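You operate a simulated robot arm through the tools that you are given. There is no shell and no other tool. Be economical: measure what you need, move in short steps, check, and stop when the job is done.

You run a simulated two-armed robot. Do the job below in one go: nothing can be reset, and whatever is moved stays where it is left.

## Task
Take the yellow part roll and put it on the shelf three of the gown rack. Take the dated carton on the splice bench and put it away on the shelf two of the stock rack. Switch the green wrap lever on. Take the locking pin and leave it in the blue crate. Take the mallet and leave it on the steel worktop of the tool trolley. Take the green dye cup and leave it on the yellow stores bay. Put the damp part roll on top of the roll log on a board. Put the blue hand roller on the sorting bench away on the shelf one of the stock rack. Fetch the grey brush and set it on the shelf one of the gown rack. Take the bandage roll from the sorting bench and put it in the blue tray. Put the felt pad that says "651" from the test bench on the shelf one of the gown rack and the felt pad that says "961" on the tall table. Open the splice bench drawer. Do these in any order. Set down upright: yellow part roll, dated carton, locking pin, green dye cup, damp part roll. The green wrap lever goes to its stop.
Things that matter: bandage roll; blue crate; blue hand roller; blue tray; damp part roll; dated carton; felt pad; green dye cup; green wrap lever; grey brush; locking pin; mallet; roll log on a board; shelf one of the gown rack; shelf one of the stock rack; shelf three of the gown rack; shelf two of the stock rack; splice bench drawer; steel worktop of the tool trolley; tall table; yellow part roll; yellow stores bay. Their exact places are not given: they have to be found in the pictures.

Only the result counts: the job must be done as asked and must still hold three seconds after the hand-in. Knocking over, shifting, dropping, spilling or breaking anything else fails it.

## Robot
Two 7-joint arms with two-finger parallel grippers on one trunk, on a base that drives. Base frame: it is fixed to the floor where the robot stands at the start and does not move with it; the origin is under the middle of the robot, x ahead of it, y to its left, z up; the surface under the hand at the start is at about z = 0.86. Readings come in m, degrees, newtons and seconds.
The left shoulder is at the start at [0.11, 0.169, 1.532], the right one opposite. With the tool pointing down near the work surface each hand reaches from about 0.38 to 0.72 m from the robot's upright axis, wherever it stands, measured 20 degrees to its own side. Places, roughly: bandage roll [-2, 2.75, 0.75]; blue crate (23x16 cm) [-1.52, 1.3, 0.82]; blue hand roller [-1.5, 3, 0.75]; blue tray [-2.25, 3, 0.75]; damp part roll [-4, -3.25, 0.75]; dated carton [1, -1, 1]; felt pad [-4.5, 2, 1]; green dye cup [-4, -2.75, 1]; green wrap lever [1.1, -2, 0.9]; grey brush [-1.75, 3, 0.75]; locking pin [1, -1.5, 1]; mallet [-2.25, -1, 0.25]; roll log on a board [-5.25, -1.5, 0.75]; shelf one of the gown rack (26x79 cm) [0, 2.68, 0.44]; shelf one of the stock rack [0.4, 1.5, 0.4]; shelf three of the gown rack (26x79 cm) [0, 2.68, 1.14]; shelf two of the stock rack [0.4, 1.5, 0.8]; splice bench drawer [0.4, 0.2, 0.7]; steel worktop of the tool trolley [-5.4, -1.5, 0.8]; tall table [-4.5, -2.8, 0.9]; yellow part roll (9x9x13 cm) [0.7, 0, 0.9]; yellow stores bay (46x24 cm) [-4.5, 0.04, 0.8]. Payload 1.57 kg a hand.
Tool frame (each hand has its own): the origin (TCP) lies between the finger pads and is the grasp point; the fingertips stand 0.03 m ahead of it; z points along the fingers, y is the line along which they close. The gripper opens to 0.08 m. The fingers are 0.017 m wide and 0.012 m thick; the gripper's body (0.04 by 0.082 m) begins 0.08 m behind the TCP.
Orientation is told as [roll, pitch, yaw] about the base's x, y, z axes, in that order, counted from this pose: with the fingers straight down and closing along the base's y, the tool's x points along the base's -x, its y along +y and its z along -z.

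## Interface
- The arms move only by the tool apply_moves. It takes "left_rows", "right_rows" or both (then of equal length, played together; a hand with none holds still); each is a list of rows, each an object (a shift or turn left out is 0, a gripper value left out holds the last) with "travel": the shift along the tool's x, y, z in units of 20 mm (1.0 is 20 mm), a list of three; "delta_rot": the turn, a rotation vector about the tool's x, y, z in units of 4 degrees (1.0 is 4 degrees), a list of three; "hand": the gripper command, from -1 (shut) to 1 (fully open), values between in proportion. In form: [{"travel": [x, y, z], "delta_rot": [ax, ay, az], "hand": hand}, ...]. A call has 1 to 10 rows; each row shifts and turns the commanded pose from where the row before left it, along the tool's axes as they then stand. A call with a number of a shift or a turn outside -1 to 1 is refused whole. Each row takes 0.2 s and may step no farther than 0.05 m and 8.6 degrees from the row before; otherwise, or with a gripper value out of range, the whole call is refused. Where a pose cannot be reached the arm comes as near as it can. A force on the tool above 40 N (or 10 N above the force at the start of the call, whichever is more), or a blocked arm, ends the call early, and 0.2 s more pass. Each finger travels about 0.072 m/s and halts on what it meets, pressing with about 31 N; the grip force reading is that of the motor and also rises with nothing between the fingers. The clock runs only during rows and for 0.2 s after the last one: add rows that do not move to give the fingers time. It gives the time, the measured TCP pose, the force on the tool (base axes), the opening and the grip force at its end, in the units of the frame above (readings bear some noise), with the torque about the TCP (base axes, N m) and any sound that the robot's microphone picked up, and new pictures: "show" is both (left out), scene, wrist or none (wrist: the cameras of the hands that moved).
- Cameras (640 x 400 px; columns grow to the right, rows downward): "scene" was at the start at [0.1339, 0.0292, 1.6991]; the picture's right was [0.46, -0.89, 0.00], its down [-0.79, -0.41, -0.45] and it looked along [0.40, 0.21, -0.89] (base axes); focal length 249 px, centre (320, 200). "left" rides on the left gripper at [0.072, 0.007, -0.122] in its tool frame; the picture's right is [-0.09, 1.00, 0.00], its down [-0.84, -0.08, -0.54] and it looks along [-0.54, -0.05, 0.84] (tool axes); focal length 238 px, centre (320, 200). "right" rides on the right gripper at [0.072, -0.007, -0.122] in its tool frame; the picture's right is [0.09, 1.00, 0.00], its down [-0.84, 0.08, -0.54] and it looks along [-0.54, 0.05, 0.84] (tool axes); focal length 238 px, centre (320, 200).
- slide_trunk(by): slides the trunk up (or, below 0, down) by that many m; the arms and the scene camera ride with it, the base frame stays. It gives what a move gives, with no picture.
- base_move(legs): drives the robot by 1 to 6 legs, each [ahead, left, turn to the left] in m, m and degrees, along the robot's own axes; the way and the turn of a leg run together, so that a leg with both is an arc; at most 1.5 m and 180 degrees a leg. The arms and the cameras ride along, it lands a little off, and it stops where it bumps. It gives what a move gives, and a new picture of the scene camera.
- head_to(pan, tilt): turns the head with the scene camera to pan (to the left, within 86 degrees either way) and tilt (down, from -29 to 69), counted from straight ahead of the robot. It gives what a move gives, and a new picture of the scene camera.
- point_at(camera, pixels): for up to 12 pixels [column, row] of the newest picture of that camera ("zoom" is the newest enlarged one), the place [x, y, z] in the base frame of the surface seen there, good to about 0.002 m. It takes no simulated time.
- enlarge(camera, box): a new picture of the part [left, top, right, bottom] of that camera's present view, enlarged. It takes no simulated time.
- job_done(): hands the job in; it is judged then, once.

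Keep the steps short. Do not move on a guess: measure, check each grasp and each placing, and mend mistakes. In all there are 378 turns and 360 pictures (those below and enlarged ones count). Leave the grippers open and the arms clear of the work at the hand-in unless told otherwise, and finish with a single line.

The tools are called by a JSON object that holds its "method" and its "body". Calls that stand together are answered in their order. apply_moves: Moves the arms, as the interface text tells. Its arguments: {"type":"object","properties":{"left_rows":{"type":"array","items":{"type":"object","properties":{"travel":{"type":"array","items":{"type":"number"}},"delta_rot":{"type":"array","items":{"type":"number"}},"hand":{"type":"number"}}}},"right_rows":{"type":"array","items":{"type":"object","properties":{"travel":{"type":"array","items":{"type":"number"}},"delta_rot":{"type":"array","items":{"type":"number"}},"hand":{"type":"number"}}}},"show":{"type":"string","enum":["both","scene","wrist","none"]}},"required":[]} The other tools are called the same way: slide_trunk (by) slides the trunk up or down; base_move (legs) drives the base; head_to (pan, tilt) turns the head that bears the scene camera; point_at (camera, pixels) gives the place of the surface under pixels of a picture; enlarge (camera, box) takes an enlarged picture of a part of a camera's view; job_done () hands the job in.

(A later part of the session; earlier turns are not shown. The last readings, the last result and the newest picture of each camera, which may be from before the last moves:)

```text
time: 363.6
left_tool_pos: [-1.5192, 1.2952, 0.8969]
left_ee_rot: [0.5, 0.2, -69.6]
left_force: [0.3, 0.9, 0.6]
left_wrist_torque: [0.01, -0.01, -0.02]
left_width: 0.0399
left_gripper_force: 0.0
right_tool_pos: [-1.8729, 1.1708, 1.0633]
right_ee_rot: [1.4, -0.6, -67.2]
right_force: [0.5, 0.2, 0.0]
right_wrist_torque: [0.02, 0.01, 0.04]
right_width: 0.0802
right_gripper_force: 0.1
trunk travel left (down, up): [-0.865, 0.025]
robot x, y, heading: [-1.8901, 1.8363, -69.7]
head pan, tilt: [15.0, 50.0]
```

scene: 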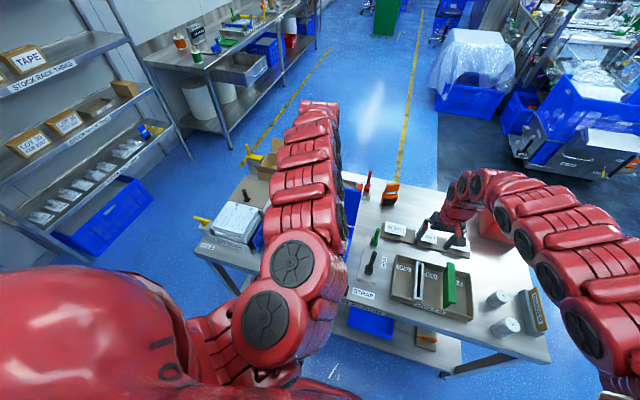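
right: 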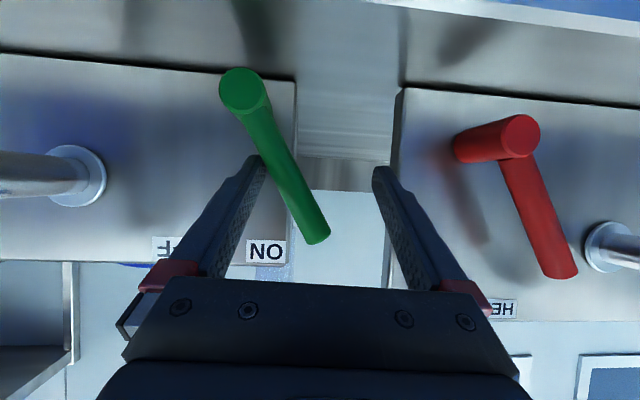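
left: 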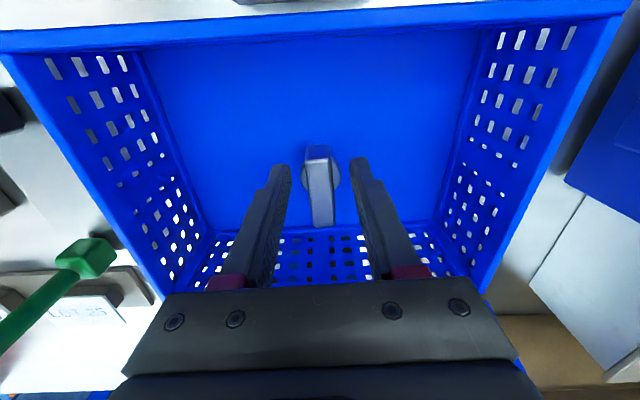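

The pin stands upright in the crate. Lift out straight up.

{"method": "apply_moves", "body": {"left_rows": [{"travel": [0, 0, -0.6]}, {"travel": [0, 0, -1]}, {"travel": [0, 0, -1]}, {"travel": [0, 0, -1]}, {"travel": [0, 0, -1]}, {"travel": [0, 0, -1]}, {"travel": [0, 0, -1]}, {"travel": [0, 0, -1]}, {"travel": [0, 0, -1]}, {"travel": [0, 0, -1], "hand": 1}], "show": "wrist"}}

```text
time: 365.8
left_tool_pos: [-1.5188, 1.2932, 1.0878]
left_ee_rot: [0.4, 0.3, -69.6]
left_force: [0.6, -0.2, -0.6]
left_wrist_torque: [0.04, 0.01, 0.04]
left_width: 0.0797
left_gripper_force: 0.1
left hand out of reach, approached as far as the arm can: row 7
right_tool_pos: [-1.8713, 1.1705, 1.0632]
right_ee_rot: [1.4, -0.7, -67.2]
right_force: [1.5, -0.1, 1.0]
right_wrist_torque: [0.02, -0.02, -0.06]
right_width: 0.08
right_gripper_force: 0.1
trunk travel left (down, up): [-0.865, 0.025]
robot x, y, heading: [-1.8844, 1.8342, -69.7]
head pan, tilt: [15.0, 50.0]
```

left: 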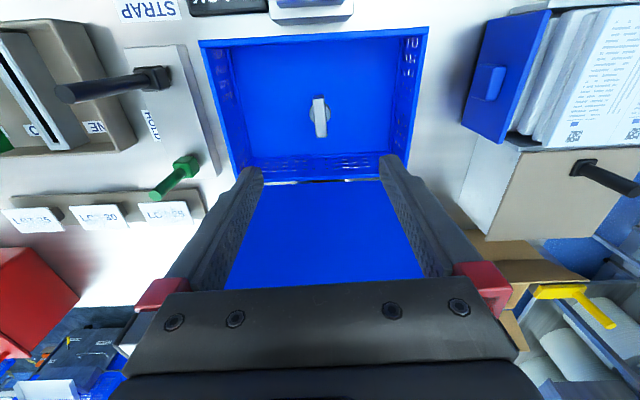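

Pin is upright in the crate. Back off, turn west and look for the test bench.

{"method": "base_move", "body": {"legs": [[-0.2, 0, 0], [0, 0, -91]]}}

{"method": "head_to", "body": {"pan": 0, "tilt": 20}}

```text
time: 371.1
left_tool_pos: [-2.4913, 1.6399, 1.0882]
left_ee_rot: [0.5, 0.2, -158.4]
left_force: [-0.1, 0.0, 0.1]
left_wrist_torque: [-0.04, 0.0, -0.01]
left_width: 0.08
left_gripper_force: 0.0
right_tool_pos: [-2.6207, 1.9889, 1.063]
right_ee_rot: [1.4, -0.6, -156.1]
right_force: [-0.1, -0.5, 1.6]
right_wrist_torque: [-0.01, 0.01, 0.0]
right_width: 0.0803
right_gripper_force: 0.0
trunk travel left (down, up): [-0.865, 0.025]
robot x, y, heading: [-1.957, 2.0168, -158.6]
head pan, tilt: [15.0, 50.0]
```

scene: 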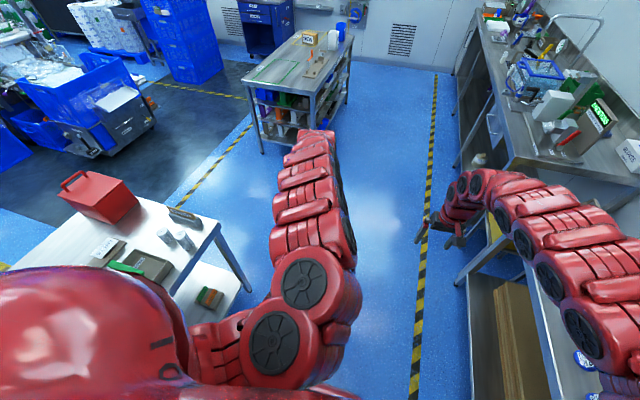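

```text
time: 372.1
left_tool_pos: [-2.4906, 1.6408, 1.0872]
left_ee_rot: [0.5, 0.2, -158.3]
left_force: [0.7, -0.2, 0.0]
left_wrist_torque: [0.0, -0.02, 0.0]
left_width: 0.0803
left_gripper_force: 0.1
right_tool_pos: [-2.6191, 1.9903, 1.064]
right_ee_rot: [1.4, -0.7, -156.1]
right_force: [-0.7, 0.2, -0.9]
right_wrist_torque: [0.01, 0.03, 0.02]
right_width: 0.0799
right_gripper_force: 0.1
trunk travel left (down, up): [-0.865, 0.025]
robot x, y, heading: [-1.9537, 2.0183, -158.6]
head pan, tilt: [0.0, 20.0]
```

scene: 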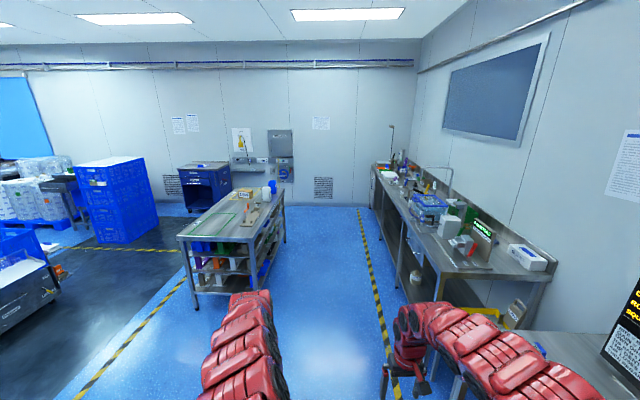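

{"method": "point_at", "body": {"camera": "scene", "pixels": [[460, 240], [530, 260], [430, 210], [400, 185], [250, 205], [225, 230], [205, 175], [270, 195], [130, 180], [280, 175]]}}

{"method": "enlarge", "body": {"camera": "scene", "box": [360, 130, 560, 290]}}

{"method": "enlarge", "body": {"camera": "scene", "box": [160, 110, 320, 310]}}

```text
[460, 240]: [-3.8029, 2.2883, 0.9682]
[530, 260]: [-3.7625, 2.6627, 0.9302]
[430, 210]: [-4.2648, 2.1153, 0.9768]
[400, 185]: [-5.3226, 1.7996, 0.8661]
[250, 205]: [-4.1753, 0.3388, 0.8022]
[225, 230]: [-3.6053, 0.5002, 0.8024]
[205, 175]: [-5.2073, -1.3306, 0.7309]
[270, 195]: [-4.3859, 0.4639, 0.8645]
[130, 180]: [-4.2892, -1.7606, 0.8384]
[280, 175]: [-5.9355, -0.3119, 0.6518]
```

```text
2.50 times, centred on (460, 210) of scene
```

zoom: 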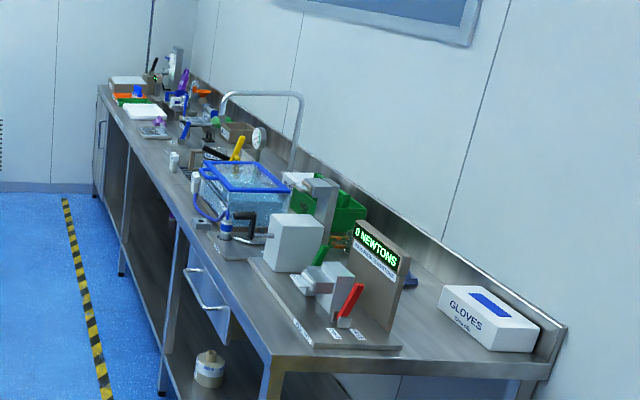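

```text
2.00 times, centred on (240, 210) of scene
```

zoom: 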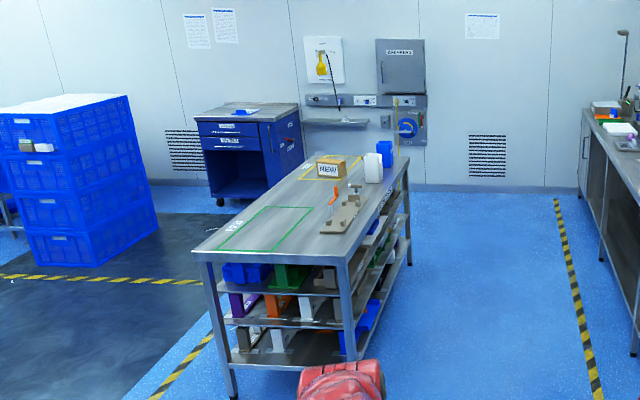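

{"method": "base_move", "body": {"legs": [[1.4, 0, -2.3], [1.0, 0, 0]]}}

{"method": "head_to", "body": {"pan": -55, "tilt": 35}}

```text
time: 384.0
left_tool_pos: [-4.786, 0.8192, 1.0882]
left_ee_rot: [0.6, 0.2, -160.3]
left_force: [0.0, 0.4, -0.2]
left_wrist_torque: [-0.04, 0.02, 0.01]
left_width: 0.0799
left_gripper_force: 0.2
right_tool_pos: [-4.9036, 1.1733, 1.0636]
right_ee_rot: [1.4, -0.6, -157.9]
right_force: [-0.7, 0.5, -0.4]
right_wrist_torque: [-0.02, 0.01, 0.0]
right_width: 0.0801
right_gripper_force: 0.0
trunk travel left (down, up): [-0.865, 0.025]
robot x, y, heading: [-4.2389, 1.1815, -160.4]
head pan, tilt: [0.0, 20.0]
```

scene: 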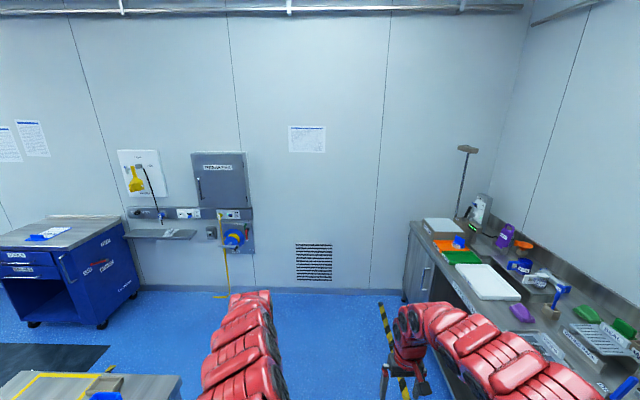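

```text
time: 385.2
left_tool_pos: [-4.7871, 0.8185, 1.0872]
left_ee_rot: [0.5, 0.2, -160.2]
left_force: [0.4, -0.5, -0.5]
left_wrist_torque: [-0.01, -0.03, -0.02]
left_width: 0.0803
left_gripper_force: 0.0
right_tool_pos: [-4.9038, 1.173, 1.0637]
right_ee_rot: [1.4, -0.6, -157.8]
right_force: [-0.3, -0.2, -0.2]
right_wrist_torque: [0.0, -0.01, -0.02]
right_width: 0.08
right_gripper_force: 0.0
trunk travel left (down, up): [-0.865, 0.025]
robot x, y, heading: [-4.242, 1.1817, -160.0]
head pan, tilt: [-55.0, 35.0]
```

scene: 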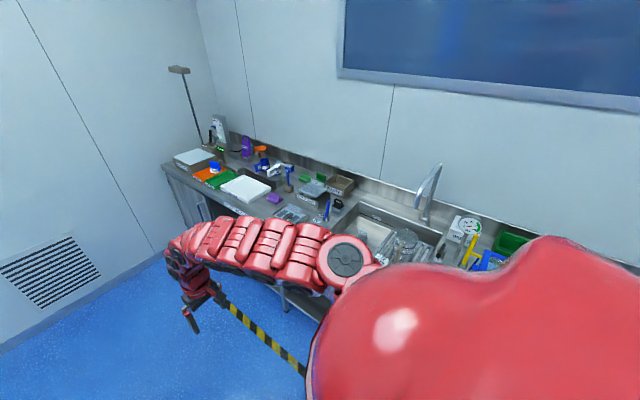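

{"method": "base_move", "body": {"legs": [[0, 0.22, 0], [0, 0, -91]]}}

{"method": "head_to", "body": {"pan": 0, "tilt": 32}}

{"method": "enlarge", "body": {"camera": "scene", "box": [200, 100, 420, 240]}}

```text
time: 390.8
left_tool_pos: [-4.513, 1.528, 1.0869]
left_ee_rot: [0.6, 0.2, 108.4]
left_force: [-0.2, -0.9, 0.3]
left_wrist_torque: [-0.03, 0.0, 0.01]
left_width: 0.0802
left_gripper_force: 0.0
right_tool_pos: [-4.156, 1.6367, 1.0637]
right_ee_rot: [1.4, -0.6, 110.8]
right_force: [0.6, -0.4, 0.2]
right_wrist_torque: [-0.01, 0.04, 0.02]
right_width: 0.08
right_gripper_force: 0.1
trunk travel left (down, up): [-0.865, 0.025]
robot x, y, heading: [-4.1658, 0.9723, 108.2]
head pan, tilt: [-55.0, 35.0]
```

scene: 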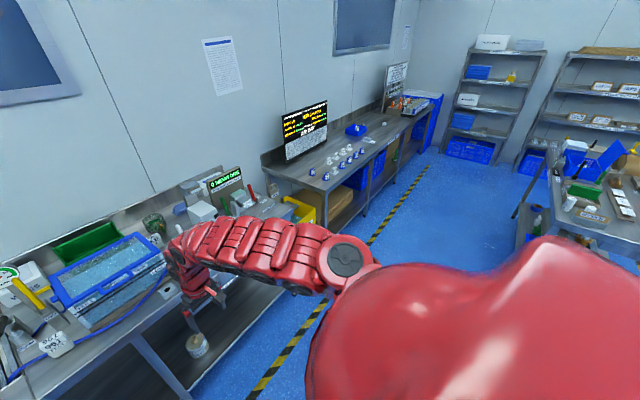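

```text
time: 392.0
left_tool_pos: [-4.5133, 1.5276, 1.0884]
left_ee_rot: [0.5, 0.3, 108.5]
left_force: [0.6, -1.2, -0.2]
left_wrist_torque: [0.03, 0.01, 0.01]
left_width: 0.0802
left_gripper_force: 0.0
right_tool_pos: [-4.1551, 1.6372, 1.0639]
right_ee_rot: [1.5, -0.7, 110.8]
right_force: [0.7, 0.4, -1.0]
right_wrist_torque: [0.02, -0.03, -0.01]
right_width: 0.08
right_gripper_force: 0.0
trunk travel left (down, up): [-0.865, 0.025]
robot x, y, heading: [-4.1662, 0.9707, 108.5]
head pan, tilt: [0.0, 32.0]
```

scene: 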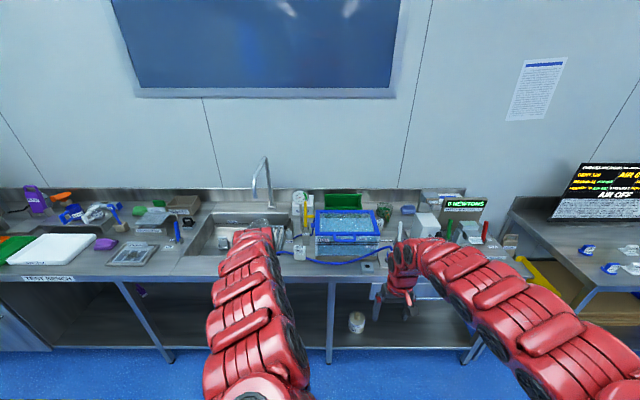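

```text
2.86 times, centred on (310, 170) of scene
```

zoom: 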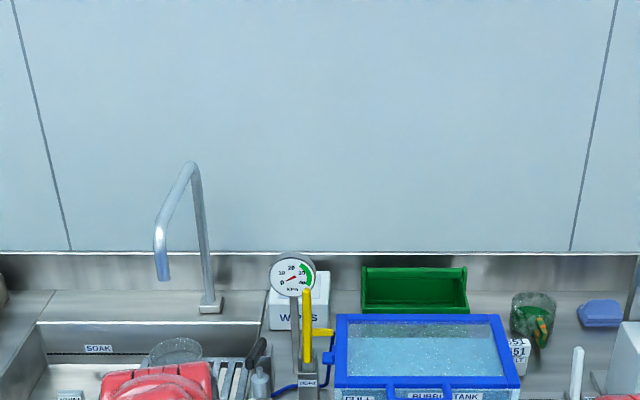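

{"method": "enlarge", "body": {"camera": "scene", "box": [270, 180, 400, 280]}}

{"method": "enlarge", "body": {"camera": "scene", "box": [350, 190, 530, 290]}}

{"method": "enlarge", "body": {"camera": "scene", "box": [30, 180, 230, 280]}}

```text
4.00 times, centred on (335, 230) of scene
```

zoom: 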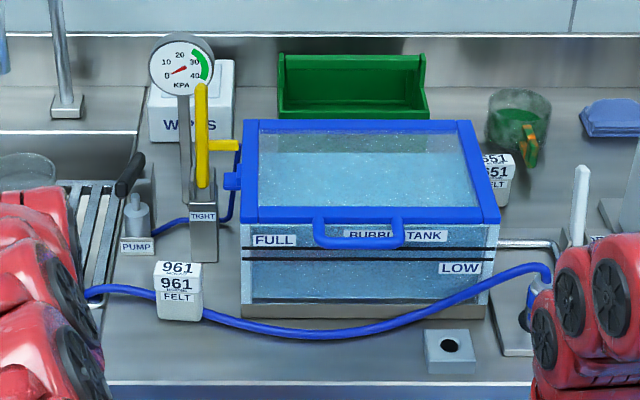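

```text
3.56 times, centred on (440, 240) of scene
```

zoom: 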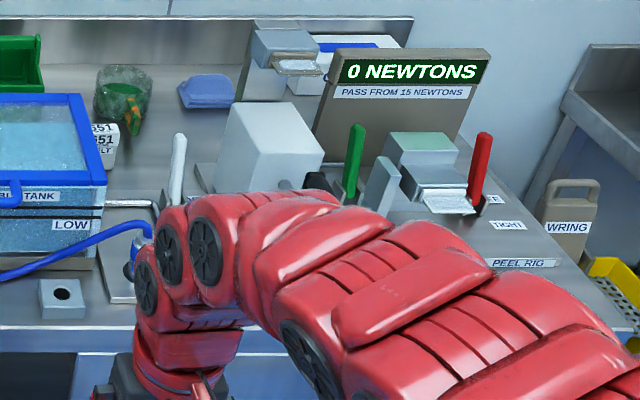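

```text
3.20 times, centred on (130, 230) of scene
```

zoom: 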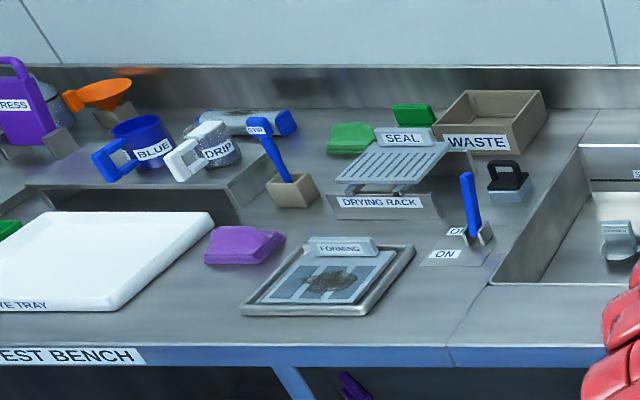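

{"method": "enlarge", "body": {"camera": "scene", "box": [270, 180, 400, 280]}}

{"method": "point_at", "body": {"camera": "zoom", "pixels": [[178, 266], [157, 265], [198, 266], [160, 300], [198, 302], [178, 275], [498, 160], [512, 160], [498, 188], [510, 195], [488, 170], [470, 140]]}}

```text
4.00 times, centred on (335, 230) of scene
```

zoom: 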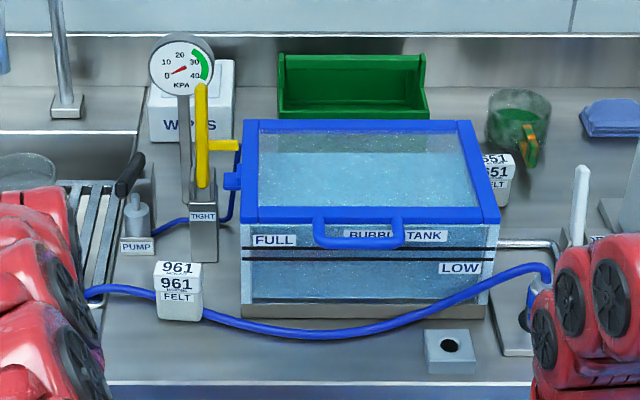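

```text
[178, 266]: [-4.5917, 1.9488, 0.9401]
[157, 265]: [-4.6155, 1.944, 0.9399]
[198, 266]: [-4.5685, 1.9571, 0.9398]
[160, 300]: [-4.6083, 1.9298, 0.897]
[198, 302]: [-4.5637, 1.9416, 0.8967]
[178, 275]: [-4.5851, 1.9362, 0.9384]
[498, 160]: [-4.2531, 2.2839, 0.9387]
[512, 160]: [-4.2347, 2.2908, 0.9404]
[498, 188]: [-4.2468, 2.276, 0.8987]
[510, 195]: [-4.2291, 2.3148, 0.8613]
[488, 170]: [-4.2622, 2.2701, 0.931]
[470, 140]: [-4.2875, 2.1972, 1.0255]
```

{"method": "point_at", "body": {"camera": "zoom", "pixels": [[492, 215], [487, 290], [470, 125], [484, 170], [540, 245], [555, 255], [578, 175], [578, 235], [520, 120], [530, 165], [300, 140], [250, 215]]}}

```text
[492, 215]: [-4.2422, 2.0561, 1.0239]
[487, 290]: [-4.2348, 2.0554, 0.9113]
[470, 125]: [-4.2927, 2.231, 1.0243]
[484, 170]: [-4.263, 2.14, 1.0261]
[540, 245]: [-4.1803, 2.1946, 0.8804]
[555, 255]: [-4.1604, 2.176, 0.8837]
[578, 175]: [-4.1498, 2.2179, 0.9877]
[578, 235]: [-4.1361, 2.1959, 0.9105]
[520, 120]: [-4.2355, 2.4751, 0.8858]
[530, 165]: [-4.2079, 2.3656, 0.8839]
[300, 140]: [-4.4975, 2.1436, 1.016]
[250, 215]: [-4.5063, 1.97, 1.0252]
```

Found pads: "961" at (−4.586, 1.945) and "651" at (−4.25, 2.295) by the tank corner. Raise both hands and approach 961 with the left.

{"method": "apply_moves", "body": {"right_rows": [{"travel": [0, 0, -1]}, {"travel": [0, 0, -1]}, {"travel": [0, 0, -1]}, {"travel": [0, 0, -1]}, {"travel": [0, 0, -1]}], "show": "none"}}

{"method": "base_move", "body": {"legs": [[0.42, -0.06, 0.5]]}}

{"method": "enlarge", "body": {"camera": "left", "box": [0, 0, 640, 400]}}

```text
time: 393.2
left_tool_pos: [-4.5122, 1.5281, 1.0875]
left_ee_rot: [0.5, 0.2, 108.5]
left_force: [0.3, -0.7, 0.0]
left_wrist_torque: [-0.01, -0.01, -0.01]
left_width: 0.08
left_gripper_force: 0.1
right_tool_pos: [-4.1559, 1.6539, 1.1611]
right_ee_rot: [1.4, -0.4, 110.8]
right_force: [0.0, 0.4, -0.2]
right_wrist_torque: [-0.02, 0.02, -0.01]
right_width: 0.0801
right_gripper_force: 0.1
right hand out of reach, approached as far as the arm can: row 1, 2, 3, 5
trunk travel left (down, up): [-0.865, 0.025]
robot x, y, heading: [-4.1627, 0.9742, 108.1]
head pan, tilt: [0.0, 32.0]
```

```text
time: 395.8
left_tool_pos: [-4.6017, 1.9409, 1.0875]
left_ee_rot: [0.4, 0.1, 109.4]
left_force: [-0.3, 0.5, 0.2]
left_wrist_torque: [-0.03, 0.01, 0.01]
left_width: 0.0802
left_gripper_force: 0.1
right_tool_pos: [-4.2481, 2.0732, 1.1619]
right_ee_rot: [1.4, -0.4, 111.7]
right_force: [-1.2, -0.2, 0.1]
right_wrist_torque: [0.0, -0.01, -0.04]
right_width: 0.08
right_gripper_force: 0.1
trunk travel left (down, up): [-0.865, 0.025]
robot x, y, heading: [-4.2419, 1.393, 109.1]
head pan, tilt: [0.0, 32.0]
```

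scene: 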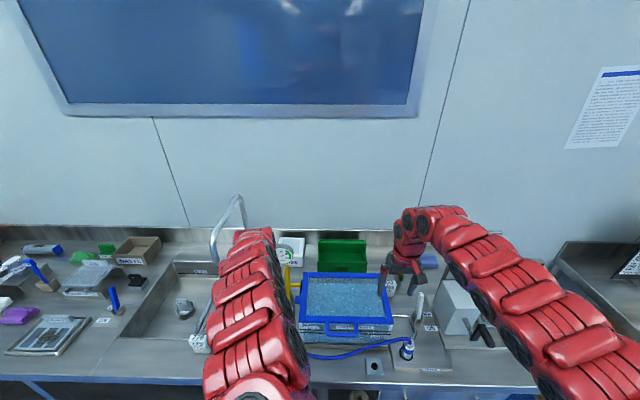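

```text
1.00 times, centred on (320, 200) of left (not enlarged: the box is as wide or as high as the picture)
```

zoom: 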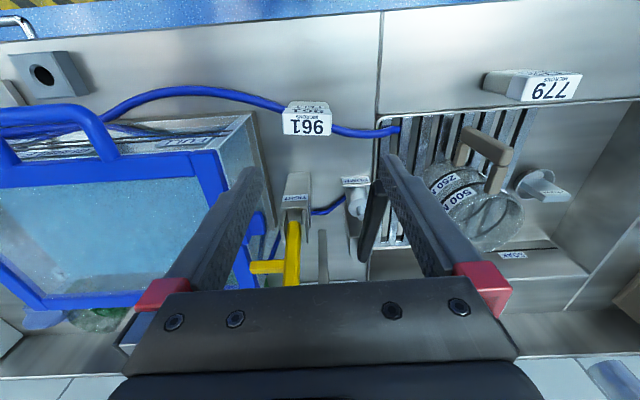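

{"method": "point_at", "body": {"camera": "zoom", "pixels": [[284, 116], [331, 114], [283, 133], [332, 132], [307, 124], [305, 105], [292, 200], [360, 200], [270, 265], [295, 225]]}}

```text
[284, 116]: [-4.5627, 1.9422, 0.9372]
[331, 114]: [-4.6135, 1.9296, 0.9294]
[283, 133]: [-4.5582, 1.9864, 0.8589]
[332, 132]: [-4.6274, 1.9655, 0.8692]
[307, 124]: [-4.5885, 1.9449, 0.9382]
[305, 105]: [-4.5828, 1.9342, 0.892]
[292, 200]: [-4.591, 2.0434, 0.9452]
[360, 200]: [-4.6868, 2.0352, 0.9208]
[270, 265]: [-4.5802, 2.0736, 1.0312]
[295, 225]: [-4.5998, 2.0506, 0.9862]
```

{"method": "apply_moves", "body": {"left_rows": [{"travel": [0, -0.32, 1], "delta_rot": [0, 0, 0.69]}, {"travel": [0, -0.32, 1], "delta_rot": [0, 0, 0.69]}, {"travel": [0, 0, 1]}, {"travel": [0, 0, 1]}, {"travel": [0, 0, 1]}], "show": "wrist"}}

```text
time: 397.0
left_tool_pos: [-4.5894, 1.943, 0.9869]
left_ee_rot: [0.5, 0.2, 104.1]
left_force: [1.2, -0.2, 0.6]
left_wrist_torque: [-0.01, -0.02, 0.0]
left_width: 0.0799
left_gripper_force: 0.0
right_tool_pos: [-4.2472, 2.0741, 1.1605]
right_ee_rot: [1.4, -0.5, 111.7]
right_force: [0.0, -0.6, 0.5]
right_wrist_torque: [-0.01, 0.0, 0.01]
right_width: 0.08
right_gripper_force: 0.0
trunk travel left (down, up): [-0.865, 0.025]
robot x, y, heading: [-4.2466, 1.3917, 109.2]
head pan, tilt: [0.0, 32.0]
```

left: 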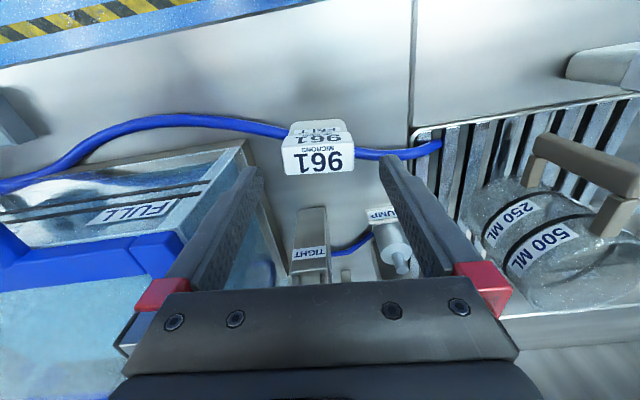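

{"method": "apply_moves", "body": {"left_rows": [{"travel": [0, 0.02, 1]}, {"travel": [0, 0, 1]}, {"travel": [-0.1, 0, 1]}, {"travel": [0, 0, 0.15]}, {"hand": -1}, {"hand": -1}, {"hand": -1}, {"hand": -1}], "show": "wrist"}}

```text
time: 398.8
left_tool_pos: [-4.5888, 1.9481, 0.9258]
left_ee_rot: [0.4, 0.2, 103.8]
left_force: [0.7, 2.1, 2.2]
left_wrist_torque: [0.1, -0.16, -0.01]
left_width: 0.0555
left_gripper_force: 30.6
right_tool_pos: [-4.2471, 2.0735, 1.1602]
right_ee_rot: [1.5, -0.4, 111.9]
right_force: [0.6, 0.2, 0.0]
right_wrist_torque: [0.0, 0.06, 0.0]
right_width: 0.08
right_gripper_force: 0.1
trunk travel left (down, up): [-0.865, 0.025]
robot x, y, heading: [-4.2415, 1.3925, 109.3]
head pan, tilt: [0.0, 32.0]
```

left: 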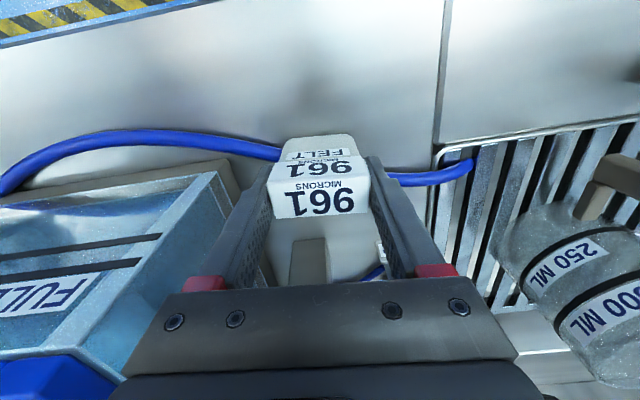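

Pad 961 gripped. Lift and retract it, then bring the right hand to pad 651.

{"method": "apply_moves", "body": {"left_rows": [{"travel": [0, 0, -1]}, {"travel": [0, 0, -1]}, {"travel": [0.5, 0, -1]}, {"travel": [0.9, 0, -1]}, {"travel": [0.9, 0, -1]}, {"travel": [0.9, 0, -1]}, {"travel": [0.9, 0, -1]}, {"travel": [0.9, 0, -1]}, {"travel": [0.9, 0, -1]}, {"travel": [0.9, 0, -1]}], "show": "none"}}

{"method": "base_move", "body": {"legs": [[0.15, -0.06, 0]]}}

{"method": "enlarge", "body": {"camera": "right", "box": [0, 0, 640, 400]}}

```text
time: 401.0
left_tool_pos: [-4.5847, 1.9202, 1.0052]
left_ee_rot: [0.5, 0.3, 103.8]
left_force: [-0.1, 0.2, -1.7]
left_wrist_torque: [0.02, -0.02, -0.01]
left_width: 0.0556
left_gripper_force: 31.5
left hand out of reach, approached as far as the arm can: row 5, 6, 7, 8, 9, 10
right_tool_pos: [-4.2473, 2.0749, 1.1601]
right_ee_rot: [1.4, -0.4, 111.8]
right_force: [-0.7, -1.2, 0.0]
right_wrist_torque: [-0.05, 0.0, -0.03]
right_width: 0.0799
right_gripper_force: 0.0
trunk travel left (down, up): [-0.865, 0.025]
robot x, y, heading: [-4.2475, 1.3936, 109.3]
head pan, tilt: [0.0, 32.0]
```

```text
time: 402.2
left_tool_pos: [-4.5772, 2.0134, 0.9998]
left_ee_rot: [0.6, 2.3, 103.7]
left_force: [0.0, -2.6, -1.3]
left_wrist_torque: [-0.02, 0.01, -0.07]
left_width: 0.0559
left_gripper_force: 31.1
right_tool_pos: [-4.2425, 2.18, 1.1582]
right_ee_rot: [1.5, -0.3, 111.8]
right_force: [-0.6, 0.7, -0.5]
right_wrist_torque: [-0.01, 0.01, 0.02]
right_width: 0.0802
right_gripper_force: 0.0
trunk travel left (down, up): [-0.865, 0.025]
robot x, y, heading: [-4.2402, 1.4955, 109.5]
head pan, tilt: [0.0, 32.0]
stopped in leg 1: the force on the tool passed its limit at 109 N (the readings are from after the stop); the commanded pose is now the measured one
```

scene: 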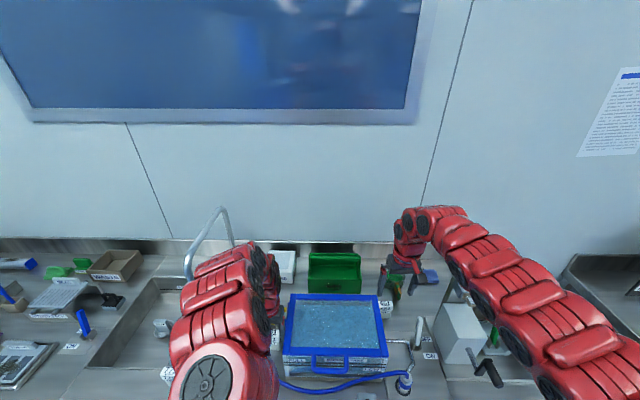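

```text
1.00 times, centred on (320, 200) of right (not enlarged: the box is as wide or as high as the picture)
```

zoom: 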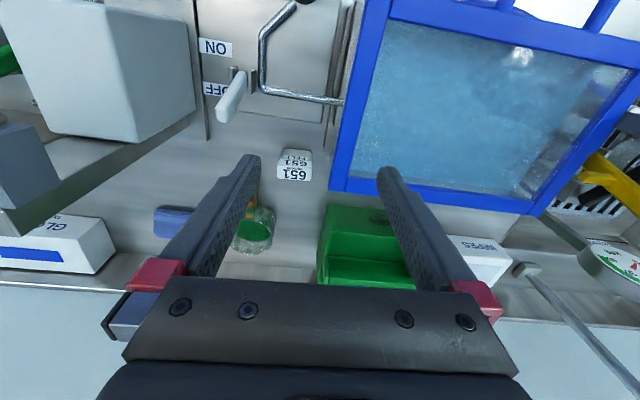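

The left hand had not risen fully and touched the valve. Back off and inspect.

{"method": "base_move", "body": {"legs": [[-0.1, 0, 0]]}}

{"method": "apply_moves", "body": {"left_rows": [{"travel": [0, 0, -1]}, {"travel": [0, 0, -1]}, {"travel": [0, 0, -1]}, {"travel": [0, 0, -1]}, {"travel": [0, 0, -1]}, {"travel": [0, 0, -1]}, {"travel": [0, 0, -1]}], "show": "wrist"}}

```text
time: 403.4
left_tool_pos: [-4.5453, 1.9202, 1.0013]
left_ee_rot: [0.5, 2.3, 103.6]
left_force: [0.1, -0.7, -1.6]
left_wrist_torque: [0.01, 0.01, 0.03]
left_width: 0.0562
left_gripper_force: 31.1
right_tool_pos: [-4.2096, 2.0839, 1.159]
right_ee_rot: [1.4, -0.3, 111.9]
right_force: [0.3, 1.5, 0.2]
right_wrist_torque: [0.01, 0.0, 0.0]
right_width: 0.0801
right_gripper_force: 0.1
trunk travel left (down, up): [-0.865, 0.025]
robot x, y, heading: [-4.2044, 1.4007, 109.2]
head pan, tilt: [0.0, 32.0]
```

scene: 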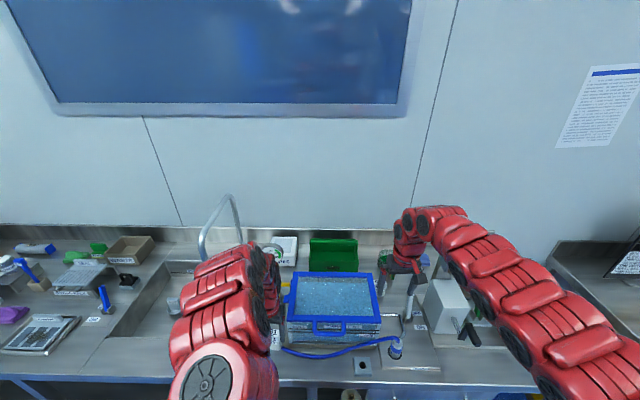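

```text
time: 405.0
left_tool_pos: [-4.5525, 1.9518, 1.1336]
left_ee_rot: [0.6, 2.2, 103.6]
left_force: [-0.1, 0.3, -1.6]
left_wrist_torque: [0.02, -0.02, 0.02]
left_width: 0.0557
left_gripper_force: 31.1
left hand out of reach, approached as far as the arm can: row 2, 3, 4, 5, 6
right_tool_pos: [-4.21, 2.0834, 1.1596]
right_ee_rot: [1.3, -0.4, 111.8]
right_force: [-0.3, -0.5, 0.3]
right_wrist_torque: [0.04, -0.03, 0.0]
right_width: 0.08
right_gripper_force: 0.1
trunk travel left (down, up): [-0.865, 0.025]
robot x, y, heading: [-4.204, 1.3973, 109.3]
head pan, tilt: [0.0, 32.0]
```

left: 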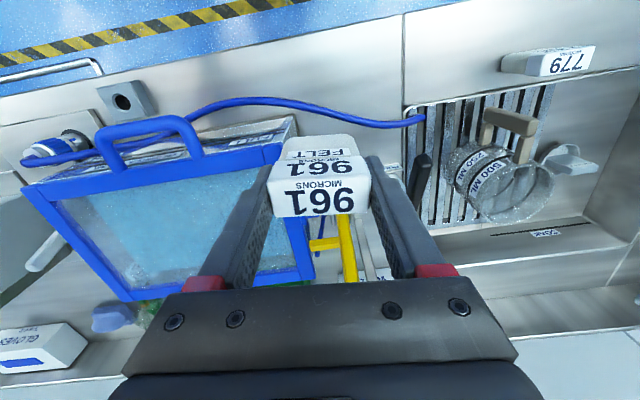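

{"method": "enlarge", "body": {"camera": "scene", "box": [220, 210, 420, 330]}}

```text
3.20 times, centred on (320, 270) of scene
```

zoom: 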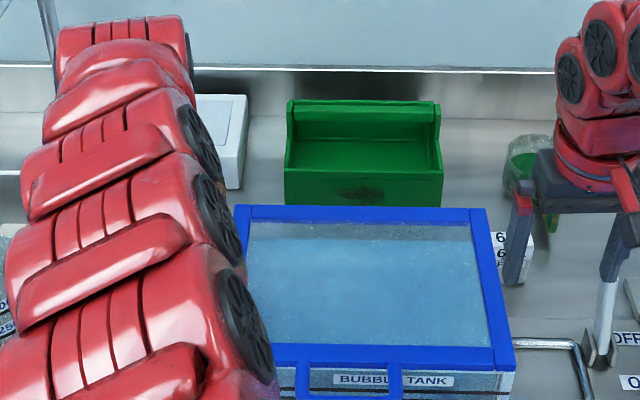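

I'll take pad 961 to the tall table first and fetch 651 later. Back away and check the valve.

{"method": "base_move", "body": {"legs": [[-0.4, 0, 0]]}}

{"method": "head_to", "body": {"pan": 5, "tilt": 32}}

{"method": "enlarge", "body": {"camera": "scene", "box": [240, 180, 400, 290]}}

```text
time: 407.5
left_tool_pos: [-4.4179, 1.5734, 1.1312]
left_ee_rot: [0.5, 2.3, 103.2]
left_force: [0.2, 0.9, -2.3]
left_wrist_torque: [-0.01, 0.02, -0.01]
left_width: 0.0557
left_gripper_force: 31.5
right_tool_pos: [-4.0747, 1.7027, 1.1588]
right_ee_rot: [1.5, -0.4, 111.3]
right_force: [-0.3, 1.0, 0.1]
right_wrist_torque: [0.03, 0.0, 0.04]
right_width: 0.0799
right_gripper_force: 0.1
trunk travel left (down, up): [-0.865, 0.025]
robot x, y, heading: [-4.0751, 1.0154, 108.6]
head pan, tilt: [0.0, 32.0]
```

scene: 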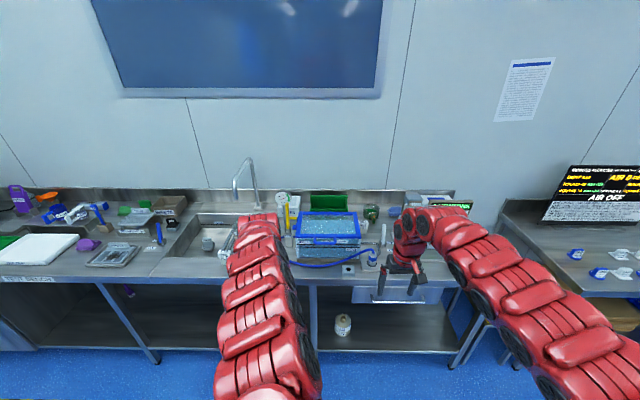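

```text
time: 408.2
left_tool_pos: [-4.4179, 1.5737, 1.1321]
left_ee_rot: [0.5, 2.3, 103.2]
left_force: [-0.2, 0.4, -1.1]
left_wrist_torque: [0.0, -0.01, -0.01]
left_width: 0.0554
left_gripper_force: 30.8
right_tool_pos: [-4.0732, 1.7013, 1.1596]
right_ee_rot: [1.4, -0.3, 111.2]
right_force: [0.6, 0.0, -0.6]
right_wrist_torque: [-0.02, 0.0, 0.01]
right_width: 0.0799
right_gripper_force: 0.0
trunk travel left (down, up): [-0.865, 0.025]
robot x, y, heading: [-4.0733, 1.024, 108.8]
head pan, tilt: [5.0, 32.0]
```

scene: 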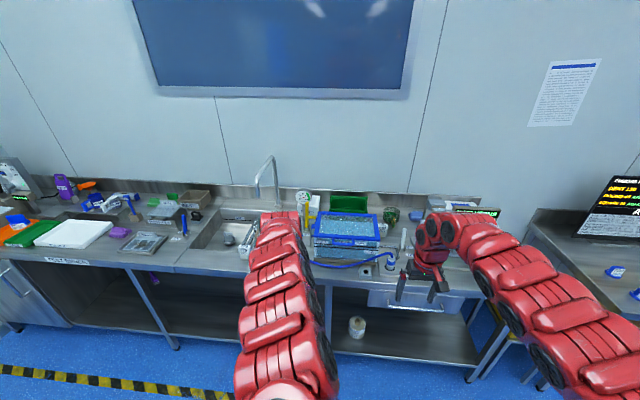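

```text
3.64 times, centred on (320, 235) of scene
```

zoom: 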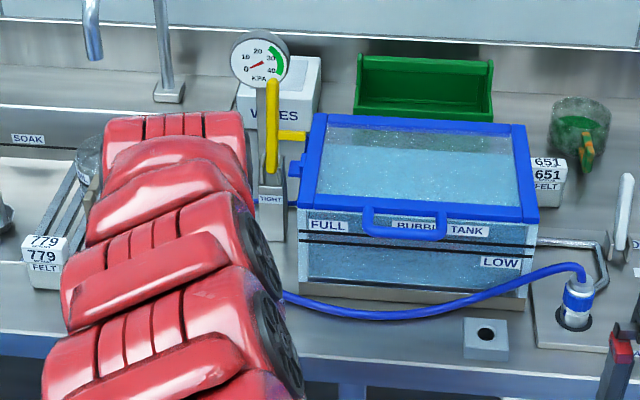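

{"method": "point_at", "body": {"camera": "zoom", "pixels": [[534, 180], [564, 182], [550, 160], [537, 162], [564, 164], [530, 214], [525, 130], [270, 130], [280, 200]]}}

{"method": "head_to", "body": {"pan": 86, "tilt": 20}}

```text
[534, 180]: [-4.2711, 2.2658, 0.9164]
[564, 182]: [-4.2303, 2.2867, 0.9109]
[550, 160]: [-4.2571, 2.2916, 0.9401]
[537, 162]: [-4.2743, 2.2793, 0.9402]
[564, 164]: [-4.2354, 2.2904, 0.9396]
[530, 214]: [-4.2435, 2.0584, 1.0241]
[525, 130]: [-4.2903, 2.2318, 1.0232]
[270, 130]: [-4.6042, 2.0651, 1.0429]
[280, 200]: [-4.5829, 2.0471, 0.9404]
```

```text
time: 409.7
left_tool_pos: [-4.418, 1.5734, 1.1314]
left_ee_rot: [0.6, 2.3, 103.1]
left_force: [-0.5, 0.1, -2.1]
left_wrist_torque: [0.02, 0.01, -0.01]
left_width: 0.0555
left_gripper_force: 30.8
right_tool_pos: [-4.0731, 1.7016, 1.1592]
right_ee_rot: [1.4, -0.4, 111.3]
right_force: [-0.7, 0.7, -0.4]
right_wrist_torque: [0.0, -0.03, -0.01]
right_width: 0.0802
right_gripper_force: 0.0
trunk travel left (down, up): [-0.865, 0.025]
robot x, y, heading: [-4.0744, 1.0176, 109.0]
head pan, tilt: [85.9, 20.0]
```

scene: 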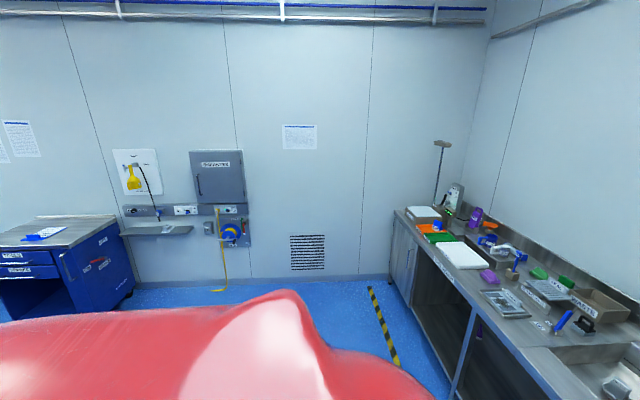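

Valve unchanged. Now turn to face south past the centre table and look.

{"method": "base_move", "body": {"legs": [[0, 0, 91], [0, 0, 60]]}}

{"method": "head_to", "body": {"pan": 20, "tilt": 20}}

```text
time: 416.7
left_tool_pos: [-4.0195, 0.3688, 1.1322]
left_ee_rot: [0.4, 2.3, -103.6]
left_force: [-0.2, 0.1, -1.1]
left_wrist_torque: [0.02, 0.01, 0.01]
left_width: 0.0555
left_gripper_force: 31.4
right_tool_pos: [-4.3825, 0.4103, 1.1598]
right_ee_rot: [1.4, -0.4, -95.6]
right_force: [0.1, -0.2, -0.8]
right_wrist_torque: [-0.01, -0.01, -0.03]
right_width: 0.0801
right_gripper_force: 0.2
trunk travel left (down, up): [-0.865, 0.025]
robot x, y, heading: [-4.0725, 1.02, -97.8]
head pan, tilt: [85.9, 20.0]
```

scene: 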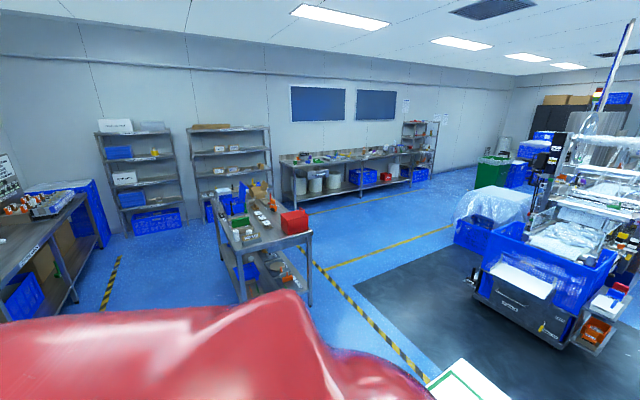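

```text
time: 418.1
left_tool_pos: [-4.0178, 0.369, 1.1317]
left_ee_rot: [0.5, 2.3, -103.5]
left_force: [0.2, -0.4, -1.2]
left_wrist_torque: [-0.01, 0.0, 0.03]
left_width: 0.0558
left_gripper_force: 31.2
right_tool_pos: [-4.3843, 0.41, 1.1608]
right_ee_rot: [1.4, -0.4, -95.6]
right_force: [0.3, 0.3, 0.0]
right_wrist_torque: [-0.01, 0.02, -0.01]
right_width: 0.08
right_gripper_force: 0.0
trunk travel left (down, up): [-0.865, 0.025]
robot x, y, heading: [-4.0733, 1.0183, -97.9]
head pan, tilt: [20.0, 20.0]
```

scene: 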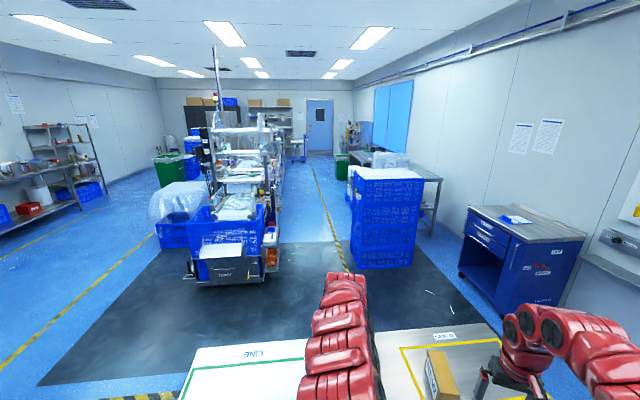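

{"method": "enlarge", "body": {"camera": "scene", "box": [320, 110, 470, 250]}}

{"method": "enlarge", "body": {"camera": "scene", "box": [180, 180, 340, 300]}}

{"method": "point_at", "body": {"camera": "zoom", "pixels": [[360, 300], [345, 320], [380, 290], [300, 290], [335, 255]]}}

{"method": "point_at", "body": {"camera": "scene", "pixels": [[430, 178], [440, 230], [375, 155], [365, 265], [420, 265], [500, 340], [540, 350], [480, 390], [420, 350], [440, 345], [520, 225], [515, 215]]}}

```text
2.86 times, centred on (395, 180) of scene
```

zoom: 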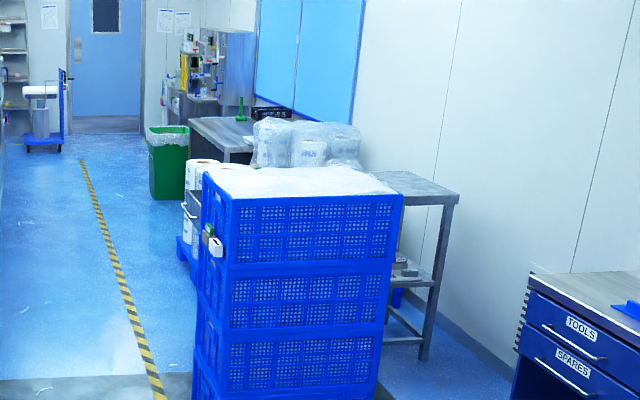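

```text
3.33 times, centred on (260, 240) of scene
```

zoom: 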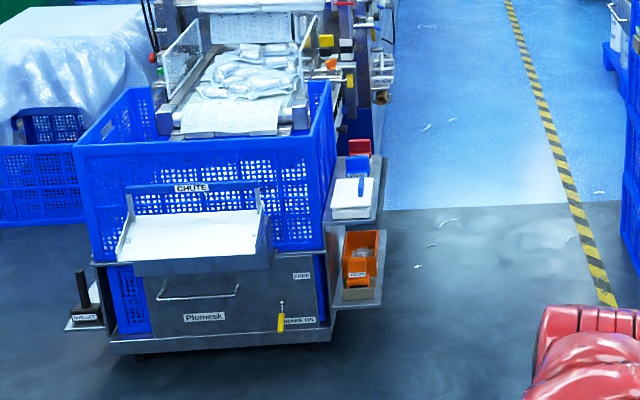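

```text
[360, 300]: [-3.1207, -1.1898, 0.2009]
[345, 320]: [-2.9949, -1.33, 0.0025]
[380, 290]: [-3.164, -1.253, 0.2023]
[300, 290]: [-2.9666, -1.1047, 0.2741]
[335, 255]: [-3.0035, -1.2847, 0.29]
```

```text
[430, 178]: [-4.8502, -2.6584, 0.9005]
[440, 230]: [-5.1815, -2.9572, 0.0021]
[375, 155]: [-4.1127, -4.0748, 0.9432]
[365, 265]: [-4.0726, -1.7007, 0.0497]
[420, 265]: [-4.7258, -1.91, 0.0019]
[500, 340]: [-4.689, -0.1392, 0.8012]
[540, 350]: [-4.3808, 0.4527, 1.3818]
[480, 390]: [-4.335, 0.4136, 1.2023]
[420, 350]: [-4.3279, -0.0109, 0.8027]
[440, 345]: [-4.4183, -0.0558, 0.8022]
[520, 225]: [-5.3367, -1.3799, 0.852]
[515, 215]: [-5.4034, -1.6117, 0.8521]
```

{"method": "base_move", "body": {"legs": [[0, 0, 8], [0, 1.33, 0], [1.0, 0, 0]]}}

{"method": "head_to", "body": {"pan": 20, "tilt": 45}}

```text
time: 421.0
left_tool_pos: [-3.7046, 0.3919, 1.1316]
left_ee_rot: [0.5, 2.2, -96.0]
left_force: [1.0, -0.2, -1.8]
left_wrist_torque: [0.02, 0.03, -0.02]
left_width: 0.0554
left_gripper_force: 31.2
right_tool_pos: [-4.0717, 0.3856, 1.1595]
right_ee_rot: [1.3, -0.4, -87.8]
right_force: [0.3, -1.0, -0.8]
right_wrist_torque: [0.04, 0.04, 0.0]
right_width: 0.08
right_gripper_force: 0.0
trunk travel left (down, up): [-0.865, 0.025]
robot x, y, heading: [-3.8455, 1.0312, -90.6]
head pan, tilt: [20.0, 20.0]
stopped in leg 2: the robot was blocked; the commanded pose is now the measured one
```

scene: 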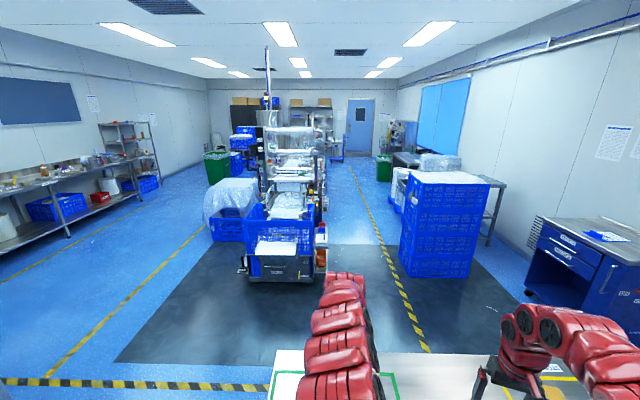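

```text
time: 421.9
left_tool_pos: [-3.7081, 0.3934, 1.1322]
left_ee_rot: [0.6, 2.4, -96.0]
left_force: [0.0, -0.6, -0.1]
left_wrist_torque: [-0.01, 0.01, -0.07]
left_width: 0.0554
left_gripper_force: 31.0
right_tool_pos: [-4.0751, 0.3874, 1.1606]
right_ee_rot: [1.7, -0.4, -87.9]
right_force: [-0.7, 0.3, -0.7]
right_wrist_torque: [-0.01, 0.0, -0.01]
right_width: 0.08
right_gripper_force: 0.0
trunk travel left (down, up): [-0.865, 0.025]
robot x, y, heading: [-3.85, 1.0323, -90.6]
head pan, tilt: [20.0, 45.0]
```

scene: 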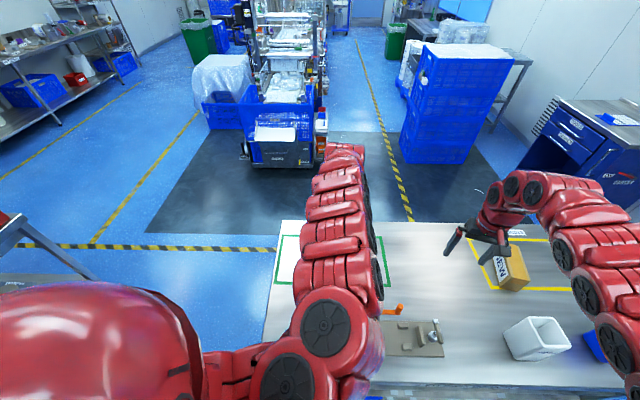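

{"method": "base_move", "body": {"legs": [[-0.3, 0, 0], [0, 1.15, 0], [1.0, 0, 0]]}}

```text
time: 434.2
left_tool_pos: [-2.6248, -0.3269, 1.1337]
left_ee_rot: [0.5, 2.3, -98.2]
left_force: [0.3, -0.1, -1.6]
left_wrist_torque: [-0.01, -0.03, 0.02]
left_width: 0.0556
left_gripper_force: 30.7
right_tool_pos: [-2.9931, -0.3188, 1.1604]
right_ee_rot: [1.5, -0.6, -90.1]
right_force: [0.6, 1.0, 0.1]
right_wrist_torque: [0.01, -0.02, 0.01]
right_width: 0.08
right_gripper_force: 0.2
trunk travel left (down, up): [-0.865, 0.025]
robot x, y, heading: [-2.743, 0.3153, -93.0]
head pan, tilt: [20.0, 45.0]
```

scene: 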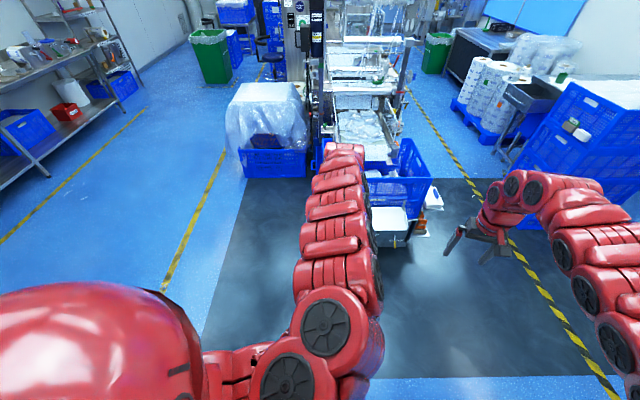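

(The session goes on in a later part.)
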